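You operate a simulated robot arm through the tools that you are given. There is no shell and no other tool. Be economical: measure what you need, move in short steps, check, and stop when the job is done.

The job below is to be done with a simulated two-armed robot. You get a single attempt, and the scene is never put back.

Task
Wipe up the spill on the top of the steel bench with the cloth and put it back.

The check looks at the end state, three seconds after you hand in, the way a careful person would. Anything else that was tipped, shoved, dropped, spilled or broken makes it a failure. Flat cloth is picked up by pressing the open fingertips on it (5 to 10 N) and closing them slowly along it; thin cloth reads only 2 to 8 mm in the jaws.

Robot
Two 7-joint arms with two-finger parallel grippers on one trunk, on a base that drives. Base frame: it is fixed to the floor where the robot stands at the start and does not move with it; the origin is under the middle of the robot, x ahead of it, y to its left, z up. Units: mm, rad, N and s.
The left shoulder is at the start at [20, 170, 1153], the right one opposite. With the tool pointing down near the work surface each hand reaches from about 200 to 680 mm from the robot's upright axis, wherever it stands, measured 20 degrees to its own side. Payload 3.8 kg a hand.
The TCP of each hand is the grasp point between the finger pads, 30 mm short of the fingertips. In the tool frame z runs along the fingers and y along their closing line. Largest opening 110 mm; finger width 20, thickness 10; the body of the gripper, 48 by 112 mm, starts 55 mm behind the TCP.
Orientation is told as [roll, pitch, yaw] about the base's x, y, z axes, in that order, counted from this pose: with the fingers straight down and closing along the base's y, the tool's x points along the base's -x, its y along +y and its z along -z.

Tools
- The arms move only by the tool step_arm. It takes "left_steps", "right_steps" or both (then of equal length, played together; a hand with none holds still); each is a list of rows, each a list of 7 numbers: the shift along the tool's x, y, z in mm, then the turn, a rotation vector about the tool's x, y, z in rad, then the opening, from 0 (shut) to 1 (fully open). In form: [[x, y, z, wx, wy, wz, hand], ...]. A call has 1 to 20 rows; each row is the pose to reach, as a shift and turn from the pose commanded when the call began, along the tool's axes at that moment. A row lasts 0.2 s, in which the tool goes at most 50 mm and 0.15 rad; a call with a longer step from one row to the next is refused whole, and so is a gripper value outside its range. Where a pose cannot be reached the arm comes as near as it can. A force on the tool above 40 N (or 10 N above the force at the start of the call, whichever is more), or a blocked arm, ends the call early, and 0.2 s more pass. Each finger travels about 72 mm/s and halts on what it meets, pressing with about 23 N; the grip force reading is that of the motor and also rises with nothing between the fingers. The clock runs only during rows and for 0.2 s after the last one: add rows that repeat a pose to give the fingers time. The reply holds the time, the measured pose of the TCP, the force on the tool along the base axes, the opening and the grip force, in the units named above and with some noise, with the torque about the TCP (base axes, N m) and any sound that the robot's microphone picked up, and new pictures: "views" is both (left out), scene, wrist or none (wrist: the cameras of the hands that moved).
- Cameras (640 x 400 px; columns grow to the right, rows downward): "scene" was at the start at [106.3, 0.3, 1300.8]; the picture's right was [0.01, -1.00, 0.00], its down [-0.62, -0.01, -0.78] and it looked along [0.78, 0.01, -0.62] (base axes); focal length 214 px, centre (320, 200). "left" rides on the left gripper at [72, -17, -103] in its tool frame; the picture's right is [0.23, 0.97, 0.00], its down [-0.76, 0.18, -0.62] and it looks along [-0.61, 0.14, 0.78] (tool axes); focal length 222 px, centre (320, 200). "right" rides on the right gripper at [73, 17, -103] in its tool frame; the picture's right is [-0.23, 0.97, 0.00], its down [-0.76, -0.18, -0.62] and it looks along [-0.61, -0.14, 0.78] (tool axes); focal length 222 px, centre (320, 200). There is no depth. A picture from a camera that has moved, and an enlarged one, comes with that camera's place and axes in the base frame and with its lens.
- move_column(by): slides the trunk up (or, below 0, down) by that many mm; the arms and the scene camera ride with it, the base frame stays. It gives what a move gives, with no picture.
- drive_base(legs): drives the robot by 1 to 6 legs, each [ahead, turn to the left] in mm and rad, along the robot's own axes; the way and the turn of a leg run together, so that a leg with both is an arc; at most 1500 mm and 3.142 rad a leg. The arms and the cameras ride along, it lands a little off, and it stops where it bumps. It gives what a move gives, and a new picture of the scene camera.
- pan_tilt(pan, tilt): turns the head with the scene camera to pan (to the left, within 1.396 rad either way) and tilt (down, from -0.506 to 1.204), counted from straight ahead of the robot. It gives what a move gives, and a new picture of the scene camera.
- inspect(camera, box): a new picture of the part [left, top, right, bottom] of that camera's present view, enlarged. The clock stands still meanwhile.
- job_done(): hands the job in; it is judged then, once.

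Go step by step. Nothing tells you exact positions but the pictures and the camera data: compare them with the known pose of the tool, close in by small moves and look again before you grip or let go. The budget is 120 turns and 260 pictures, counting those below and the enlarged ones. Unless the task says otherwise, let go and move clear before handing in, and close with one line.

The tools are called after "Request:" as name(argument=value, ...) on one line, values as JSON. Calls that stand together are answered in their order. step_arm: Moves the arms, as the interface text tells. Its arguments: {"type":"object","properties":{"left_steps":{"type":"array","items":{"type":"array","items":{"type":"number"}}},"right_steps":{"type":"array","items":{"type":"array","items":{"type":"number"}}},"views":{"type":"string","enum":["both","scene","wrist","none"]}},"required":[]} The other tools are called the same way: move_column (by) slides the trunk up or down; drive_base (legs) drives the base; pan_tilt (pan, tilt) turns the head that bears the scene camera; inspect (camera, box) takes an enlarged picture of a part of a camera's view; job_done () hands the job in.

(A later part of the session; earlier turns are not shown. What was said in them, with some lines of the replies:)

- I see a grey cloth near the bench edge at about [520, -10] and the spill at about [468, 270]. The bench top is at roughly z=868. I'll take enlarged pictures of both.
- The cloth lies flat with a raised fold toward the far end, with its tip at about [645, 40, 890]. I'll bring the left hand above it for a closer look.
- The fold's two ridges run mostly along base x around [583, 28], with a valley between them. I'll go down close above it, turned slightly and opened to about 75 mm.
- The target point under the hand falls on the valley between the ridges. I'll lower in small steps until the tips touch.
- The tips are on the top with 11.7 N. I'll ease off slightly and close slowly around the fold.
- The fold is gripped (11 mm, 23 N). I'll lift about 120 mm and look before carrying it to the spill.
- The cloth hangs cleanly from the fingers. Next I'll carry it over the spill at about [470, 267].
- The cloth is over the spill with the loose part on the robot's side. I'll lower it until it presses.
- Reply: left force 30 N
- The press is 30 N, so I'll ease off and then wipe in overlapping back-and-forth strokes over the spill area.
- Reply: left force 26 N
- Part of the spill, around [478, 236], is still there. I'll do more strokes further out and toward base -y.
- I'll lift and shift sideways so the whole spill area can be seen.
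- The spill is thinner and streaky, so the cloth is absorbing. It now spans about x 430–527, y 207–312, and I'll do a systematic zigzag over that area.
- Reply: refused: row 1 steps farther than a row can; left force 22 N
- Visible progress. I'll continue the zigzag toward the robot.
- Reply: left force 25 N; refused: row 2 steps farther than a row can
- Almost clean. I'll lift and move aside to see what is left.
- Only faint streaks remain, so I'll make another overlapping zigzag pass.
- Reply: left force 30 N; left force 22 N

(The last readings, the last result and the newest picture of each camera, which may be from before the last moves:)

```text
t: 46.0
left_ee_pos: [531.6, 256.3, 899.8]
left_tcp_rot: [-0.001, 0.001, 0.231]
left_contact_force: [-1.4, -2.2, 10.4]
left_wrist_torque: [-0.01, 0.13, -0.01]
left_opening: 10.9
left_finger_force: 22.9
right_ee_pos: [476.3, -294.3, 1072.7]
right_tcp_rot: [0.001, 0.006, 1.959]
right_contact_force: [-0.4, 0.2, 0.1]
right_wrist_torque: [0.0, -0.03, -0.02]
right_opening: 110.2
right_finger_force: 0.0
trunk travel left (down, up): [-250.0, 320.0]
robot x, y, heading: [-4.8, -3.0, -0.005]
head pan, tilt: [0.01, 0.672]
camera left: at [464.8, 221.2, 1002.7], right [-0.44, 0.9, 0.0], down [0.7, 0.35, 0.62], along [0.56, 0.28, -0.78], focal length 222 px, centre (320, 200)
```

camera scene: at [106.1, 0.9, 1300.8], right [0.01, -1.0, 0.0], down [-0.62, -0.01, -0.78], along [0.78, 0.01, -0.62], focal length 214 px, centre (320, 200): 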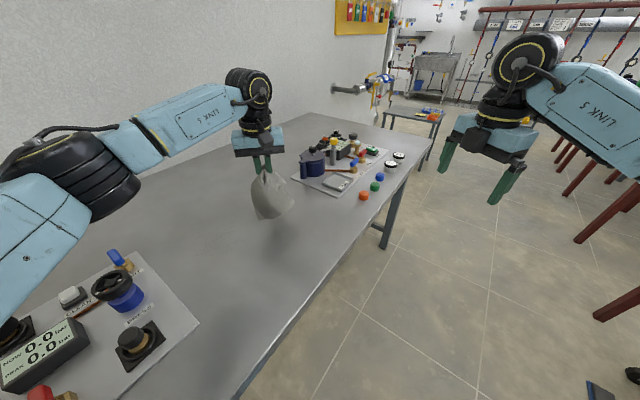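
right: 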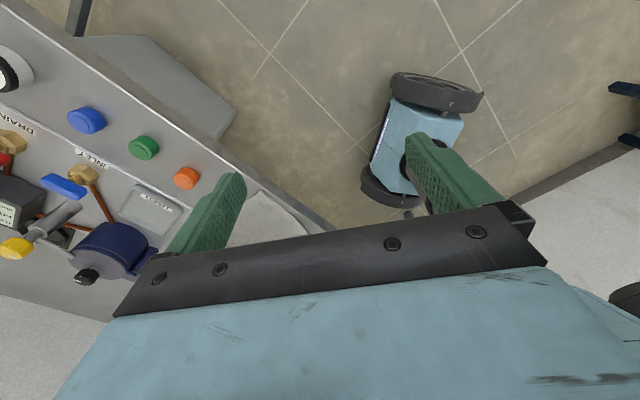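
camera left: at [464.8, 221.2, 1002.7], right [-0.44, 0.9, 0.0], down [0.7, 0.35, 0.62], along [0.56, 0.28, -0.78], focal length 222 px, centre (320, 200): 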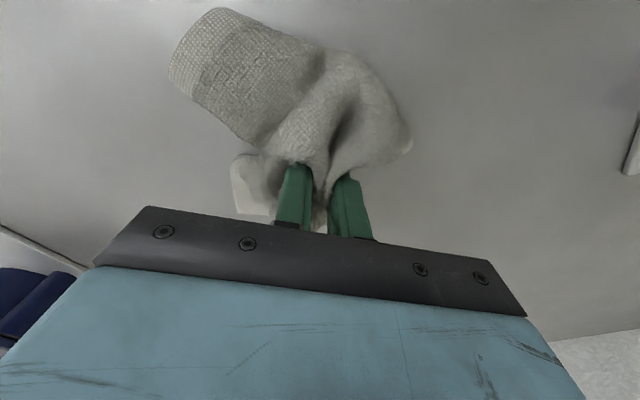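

The area looks clean. I'll lift, carry the cloth back above its old place and check the spill area from there.

Request:
step_arm(left_steps=[[0, 0, -40, 0, 0, 0, 0], [0, 0, -80, 0, 0, 0, 0], [0, 0, -120, 0, 0, 0, 0], [0, -35, -145, 0, 0, 0, 0], [0, -75, -145, 0, 0, 0, 0], [0, -115, -145, 0, 0, 0, 0], [0, -155, -145, 0, 0, 0, 0], [0, -195, -145, 0, 0, 0, 0], [0, -232, -145, 0, 0, 0, 0], [0, -232, -145, 0, 0, 0, 0]])

Request:
inspect(camera="scene", box=[160, 200, 272, 270])

Request:
inspect(camera="left", box=[400, 0, 640, 150])

```text
t: 48.2
left_ee_pos: [583.8, 34.6, 1043.6]
left_tcp_rot: [0.0, 0.0, 0.232]
left_contact_force: [0.1, 0.1, -0.9]
left_wrist_torque: [0.03, 0.04, 0.01]
left_opening: 11.0
left_finger_force: 23.1
right_ee_pos: [476.4, -293.4, 1072.8]
right_tcp_rot: [0.001, 0.006, 1.96]
right_contact_force: [0.3, -0.4, 0.3]
right_wrist_torque: [0.02, 0.02, 0.0]
right_opening: 109.8
right_finger_force: 0.1
trunk travel left (down, up): [-250.0, 320.0]
robot x, y, heading: [0.9, 0.7, 0.001]
head pan, tilt: [0.01, 0.672]
camera scene: at [106.3, 1.1, 1300.8], right [0.01, -1.0, 0.0], down [-0.62, -0.01, -0.78], along [0.78, 0.01, -0.62], focal length 214 px, centre (320, 200)
camera left: at [517.1, -1.2, 1146.7], right [-0.44, 0.9, 0.0], down [0.7, 0.35, 0.62], along [0.56, 0.28, -0.78], focal length 222 px, centre (320, 200)
```

scene: 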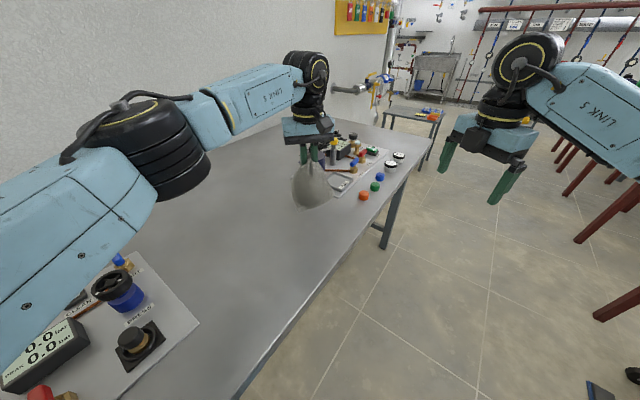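
left: 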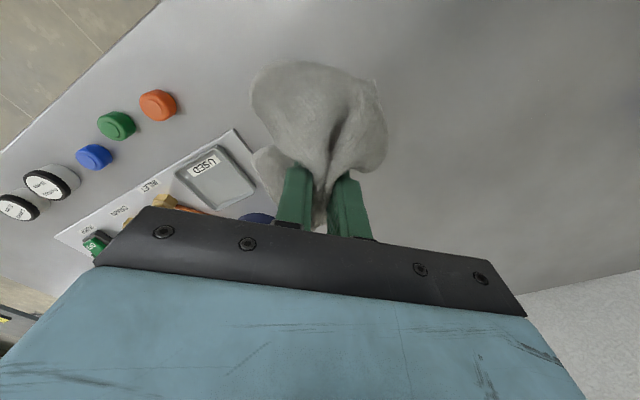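

```text
5.71 times, centred on (216, 235) of scene
camera zoom: at [106.3, 1.1, 1300.8], right [0.01, -1.0, 0.0], down [-0.62, -0.01, -0.78], along [0.78, 0.01, -0.62], focal length 1226 px, centre (914, 0)
```

zoom: 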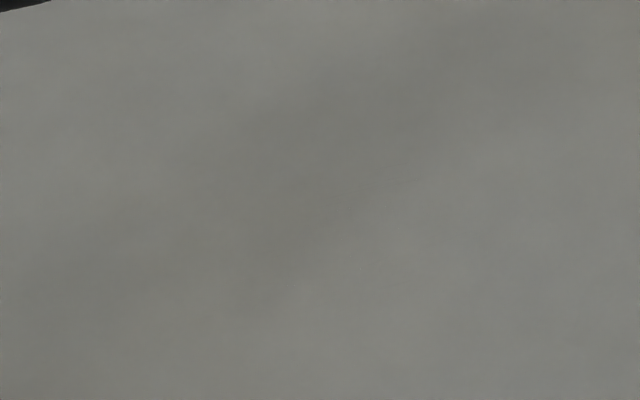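

```text
2.67 times, centred on (520, 75) of left
camera zoom: at [517.1, -1.2, 1146.7], right [-0.44, 0.9, 0.0], down [0.7, 0.35, 0.62], along [0.56, 0.28, -0.78], focal length 592 px, centre (-213, 533)
```

zoom: 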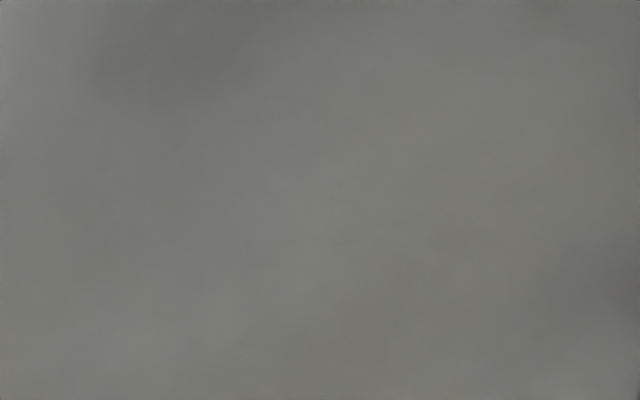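

The spill area is clean. I'll lay the cloth back where it was: let its tail touch down nearer the robot, then draw it outward while lowering.

Request:
step_arm(left_steps=[[30, -7, 10, 0, 0, 0, 0], [65, -7, 20, 0, 0, 0, 0], [65, -7, 45, 0, 0, 0, 0], [55, -7, 65, 0, 0, 0, 0], [45, -7, 80, 0, 0, 0, 0], [30, -7, 95, 0, 0, 0, 0], [15, -7, 110, 0, 0, 0, 0], [5, -7, 125, 0, 0, 0, 0], [0, -7, 138, 0, 0, 0, 0], [0, -7, 138, 0, 0, 0, 0]])

```text
t: 50.4
left_ee_pos: [586.1, 24.9, 907.3]
left_tcp_rot: [0.0, -0.001, 0.231]
left_contact_force: [1.5, -0.3, -0.1]
left_wrist_torque: [-0.01, -0.01, -0.03]
left_opening: 10.6
left_finger_force: 22.8
right_ee_pos: [476.0, -294.1, 1073.0]
right_tcp_rot: [0.001, 0.005, 1.959]
right_contact_force: [0.7, 0.8, 0.2]
right_wrist_torque: [0.01, 0.01, -0.02]
right_opening: 109.8
right_finger_force: 0.0
trunk travel left (down, up): [-250.0, 320.0]
robot x, y, heading: [1.8, -2.4, 0.003]
head pan, tilt: [0.01, 0.672]
camera scene: at [106.2, 0.3, 1300.8], right [0.01, -1.0, 0.0], down [-0.62, -0.01, -0.78], along [0.78, 0.01, -0.62], focal length 214 px, centre (320, 200)
camera left: at [519.9, -10.1, 1009.9], right [-0.44, 0.9, 0.0], down [0.7, 0.35, 0.62], along [0.56, 0.28, -0.78], focal length 222 px, centre (320, 200)
```

scene: 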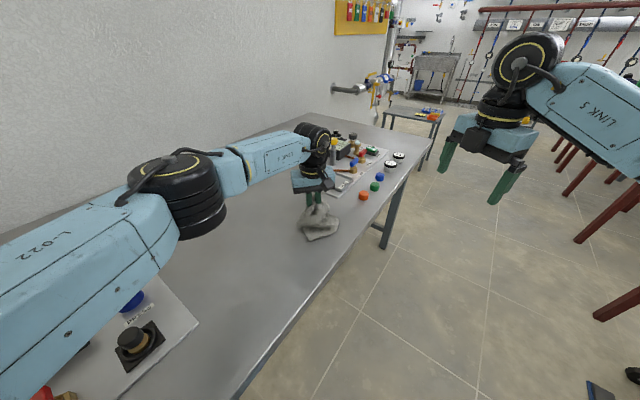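
left: 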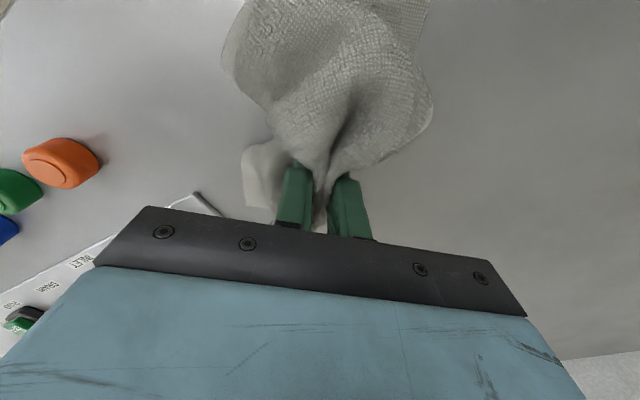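

The cloth is bunched more than it was. I'll lift it and lay it down again with a longer draw so that it lies flatter.

Request:
step_arm(left_steps=[[0, 0, -40, 0, 0, 0, 0], [0, 0, -80, 0, 0, 0, 0], [0, 0, -120, 0, 0, 0, 0], [40, 10, -135, 0, 0, 0, 0], [80, 20, -140, 0, 0, 0, 0], [120, 30, -140, 0, 0, 0, 0], [145, 38, -140, 0, 0, 0, 0], [145, 38, -140, 0, 0, 0, 0], [145, 38, -115, 0, 0, 0, 0], [130, 35, -95, 0, 0, 0, 0], [110, 30, -80, 0, 0, 0, 0], [90, 25, -65, 0, 0, 0, 0], [70, 20, -50, 0, 0, 0, 0], [50, 15, -35, 0, 0, 0, 0], [30, 8, -20, 0, 0, 0, 0], [15, 4, -8, 0, 0, 0, 0], [0, 0, 2, 0, 0, 0, 0], [0, 0, 4, 0, 0, 0, 0]])

```text
t: 54.2
left_ee_pos: [586.4, 26.6, 903.1]
left_tcp_rot: [0.0, 0.0, 0.23]
left_contact_force: [-0.8, 0.0, 0.6]
left_wrist_torque: [0.01, -0.01, -0.01]
left_opening: 10.8
left_finger_force: 22.9
right_ee_pos: [476.6, -292.8, 1072.7]
right_tcp_rot: [0.003, 0.004, 1.959]
right_contact_force: [0.4, -0.5, -0.2]
right_wrist_torque: [0.01, -0.04, 0.0]
right_opening: 109.8
right_finger_force: 0.1
trunk travel left (down, up): [-250.0, 320.0]
robot x, y, heading: [1.1, -1.7, -0.003]
head pan, tilt: [0.01, 0.672]
camera scene: at [106.2, 0.5, 1300.8], right [0.01, -1.0, 0.0], down [-0.62, -0.01, -0.78], along [0.78, 0.01, -0.62], focal length 214 px, centre (320, 200)
camera left: at [519.6, -8.9, 1005.5], right [-0.44, 0.9, 0.0], down [0.7, 0.35, 0.62], along [0.56, 0.28, -0.78], focal length 222 px, centre (320, 200)
```

scene: 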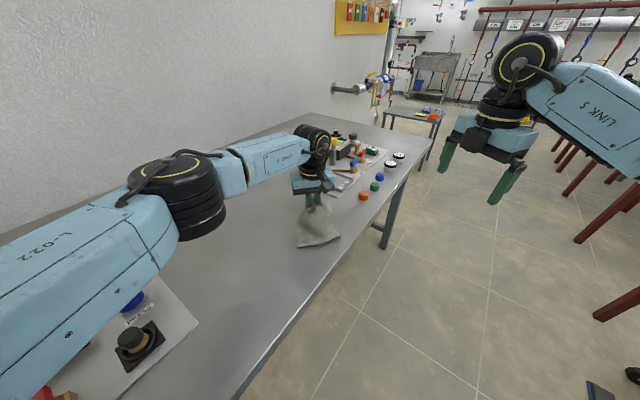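
left: 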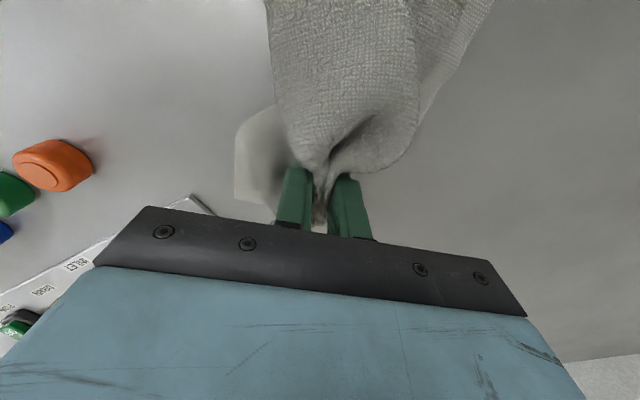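

Much flatter, and close to its original lie. I'll set it down, open slowly and rise straight up.

Request:
step_arm(left_steps=[[0, 0, 4, 0, 0, 0, 0], [0, 0, 4, 0, 0, 0, 0.1], [0, 0, 4, 0, 0, 0, 0.2], [0, 0, 4, 0, 0, 0, 0.3], [0, 0, 4, 0, 0, 0, 0.4], [0, 0, 4, 0, 0, 0, 0.4], [0, 0, -6, 0, 0, 0, 0.45], [0, 0, -16, 0, 0, 0, 0.5], [0, 0, -30, 0, 0, 0, 0.5], [0, 0, -50, 0, 0, 0, 0.5], [0, 0, -80, 0, 0, 0, 0.5], [0, 0, -80, 0, 0, 0, 0.5]])

```text
t: 56.8
left_ee_pos: [584.9, 27.0, 982.4]
left_tcp_rot: [0.0, 0.0, 0.232]
left_contact_force: [-0.5, -0.7, -0.2]
left_wrist_torque: [0.0, 0.02, -0.04]
left_opening: 55.1
left_finger_force: 0.0
right_ee_pos: [477.1, -295.0, 1073.6]
right_tcp_rot: [0.001, 0.007, 1.958]
right_contact_force: [-0.5, -0.5, -1.0]
right_wrist_torque: [0.0, -0.02, 0.02]
right_opening: 109.8
right_finger_force: 0.0
trunk travel left (down, up): [-250.0, 320.0]
robot x, y, heading: [-4.6, -2.0, -0.003]
head pan, tilt: [0.01, 0.672]
camera scene: at [106.5, 0.4, 1300.8], right [0.01, -1.0, 0.0], down [-0.62, -0.01, -0.78], along [0.78, 0.01, -0.62], focal length 214 px, centre (320, 200)
camera left: at [518.3, -8.9, 1084.7], right [-0.44, 0.9, 0.0], down [0.7, 0.35, 0.62], along [0.56, 0.28, -0.78], focal length 222 px, centre (320, 200)
```

scene: 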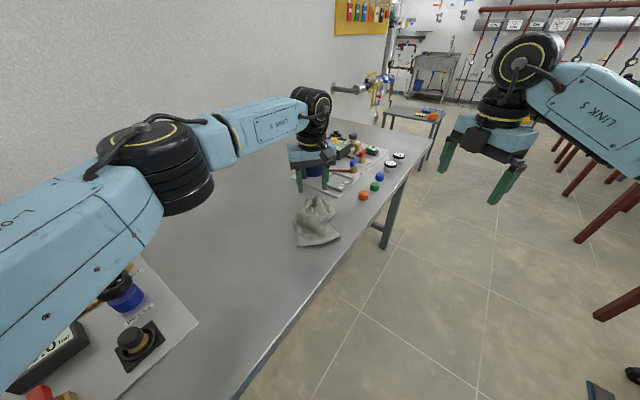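
left: 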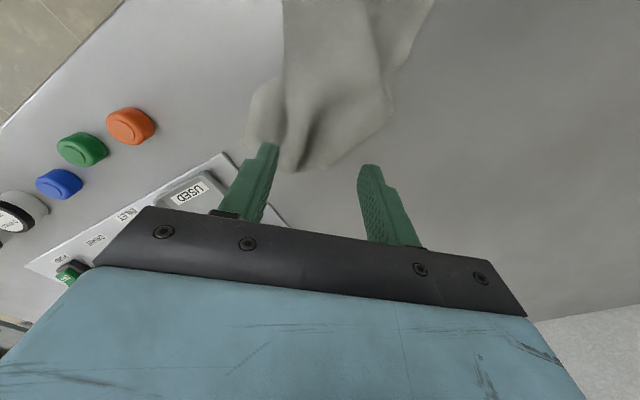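

The cloth is released in its old place. I'll move the left hand back over to where it started and do a final check of both spots.

Request:
step_arm(left_steps=[[0, 0, -40, 0, 0, 0, 0.6], [0, 0, -80, 0, 0, 0, 0.7], [5, 30, -110, 0, 0, 0, 0.8], [10, 65, -115, 0, 0, 0, 1], [15, 105, -115, 0, 0, 0, 1], [20, 145, -115, 0, 0, 0, 1], [25, 185, -115, 0, 0, 0, 1], [32, 225, -115, 0, 0, 0, 1], [40, 265, -115, 0, 0, 0, 1], [48, 305, -115, 0, 0, 0, 1], [56, 345, -115, 0, 0, 0, 1], [60, 375, -115, 0, 0, 0, 1]])

Request:
inspect(camera="scene", box=[260, 120, 420, 270])

Request:
inspect(camera="scene", box=[140, 190, 300, 290])

Request:
inspect(camera="left", box=[160, 0, 480, 200])

```text
t: 59.4
left_ee_pos: [442.5, 377.1, 1101.1]
left_tcp_rot: [-0.001, -0.002, 0.23]
left_contact_force: [-0.6, -0.1, 0.7]
left_wrist_torque: [0.05, 0.01, 0.0]
left_opening: 110.4
left_finger_force: 0.0
right_ee_pos: [475.9, -294.2, 1073.4]
right_tcp_rot: [0.001, 0.004, 1.959]
right_contact_force: [-0.7, 0.4, -0.4]
right_wrist_torque: [-0.01, -0.03, 0.0]
right_opening: 110.0
right_finger_force: 0.1
trunk travel left (down, up): [-250.0, 320.0]
robot x, y, heading: [-1.7, -2.0, 0.004]
head pan, tilt: [0.01, 0.672]
camera scene: at [105.9, 0.7, 1300.9], right [0.01, -1.0, 0.0], down [-0.62, -0.01, -0.78], along [0.78, 0.01, -0.62], focal length 214 px, centre (320, 200)
camera left: at [374.6, 342.3, 1204.5], right [-0.44, 0.9, 0.0], down [0.7, 0.35, 0.62], along [0.56, 0.28, -0.78], focal length 222 px, centre (320, 200)
```

scene: 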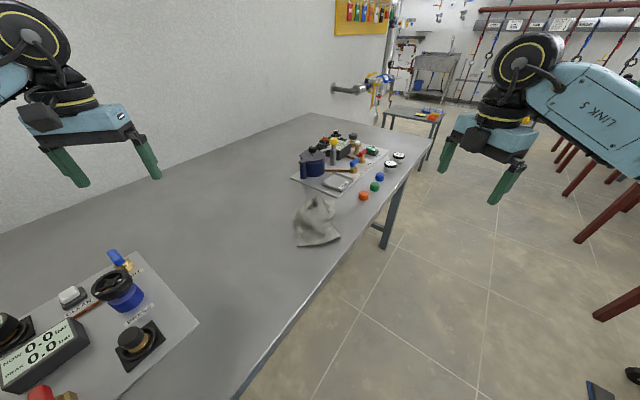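
left: 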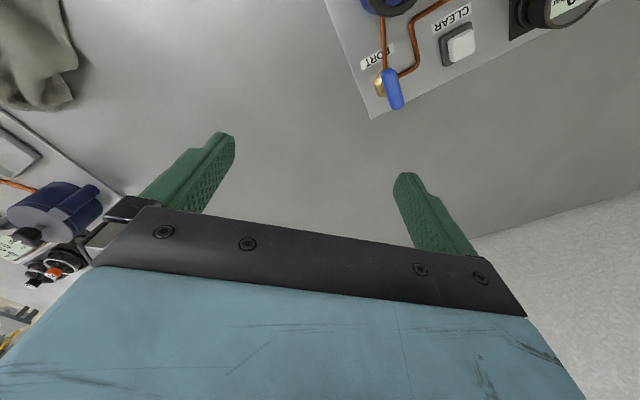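

```text
2.67 times, centred on (340, 195) of scene
camera zoom: at [105.9, 0.7, 1300.9], right [0.01, -1.0, 0.0], down [-0.62, -0.01, -0.78], along [0.78, 0.01, -0.62], focal length 572 px, centre (267, 213)
```

zoom: 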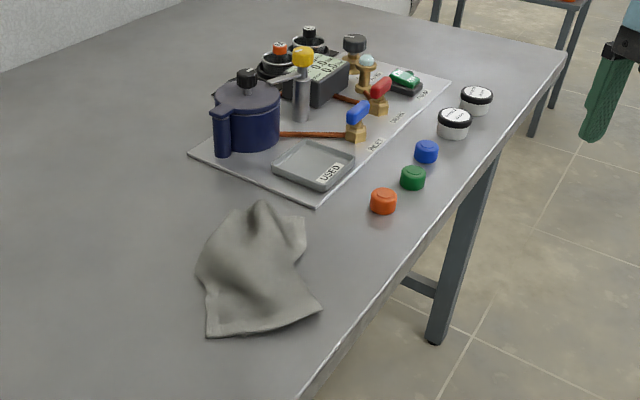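

```text
4.00 times, centred on (220, 240) of scene
camera zoom: at [105.9, 0.7, 1300.9], right [0.01, -1.0, 0.0], down [-0.62, -0.01, -0.78], along [0.78, 0.01, -0.62], focal length 858 px, centre (720, 40)
```

zoom: 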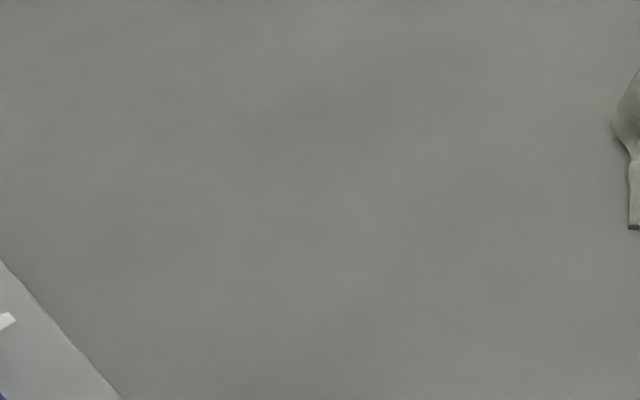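

```text
2.00 times, centred on (320, 100) of left
camera zoom: at [374.6, 342.3, 1204.5], right [-0.44, 0.9, 0.0], down [0.7, 0.35, 0.62], along [0.56, 0.28, -0.78], focal length 444 px, centre (320, 400)
```

zoom: 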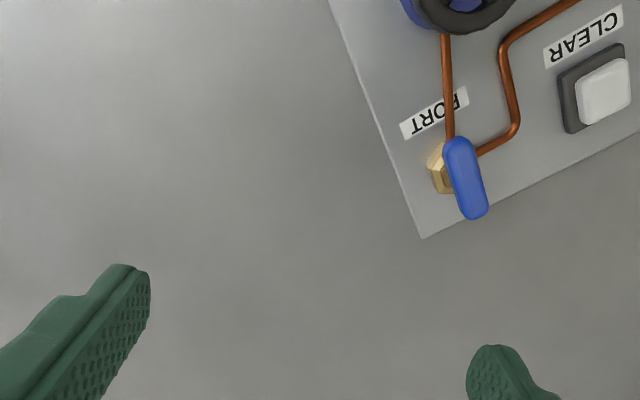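

The bench is clean, the cloth lies in its old place, and nothing else has moved, so I'm handing in.

Request:
job_done()

```text
The job is handed in.
```

I wiped up the spill and put the cloth back where it had been lying; the final pictures show a clean bench and nothing else moved.
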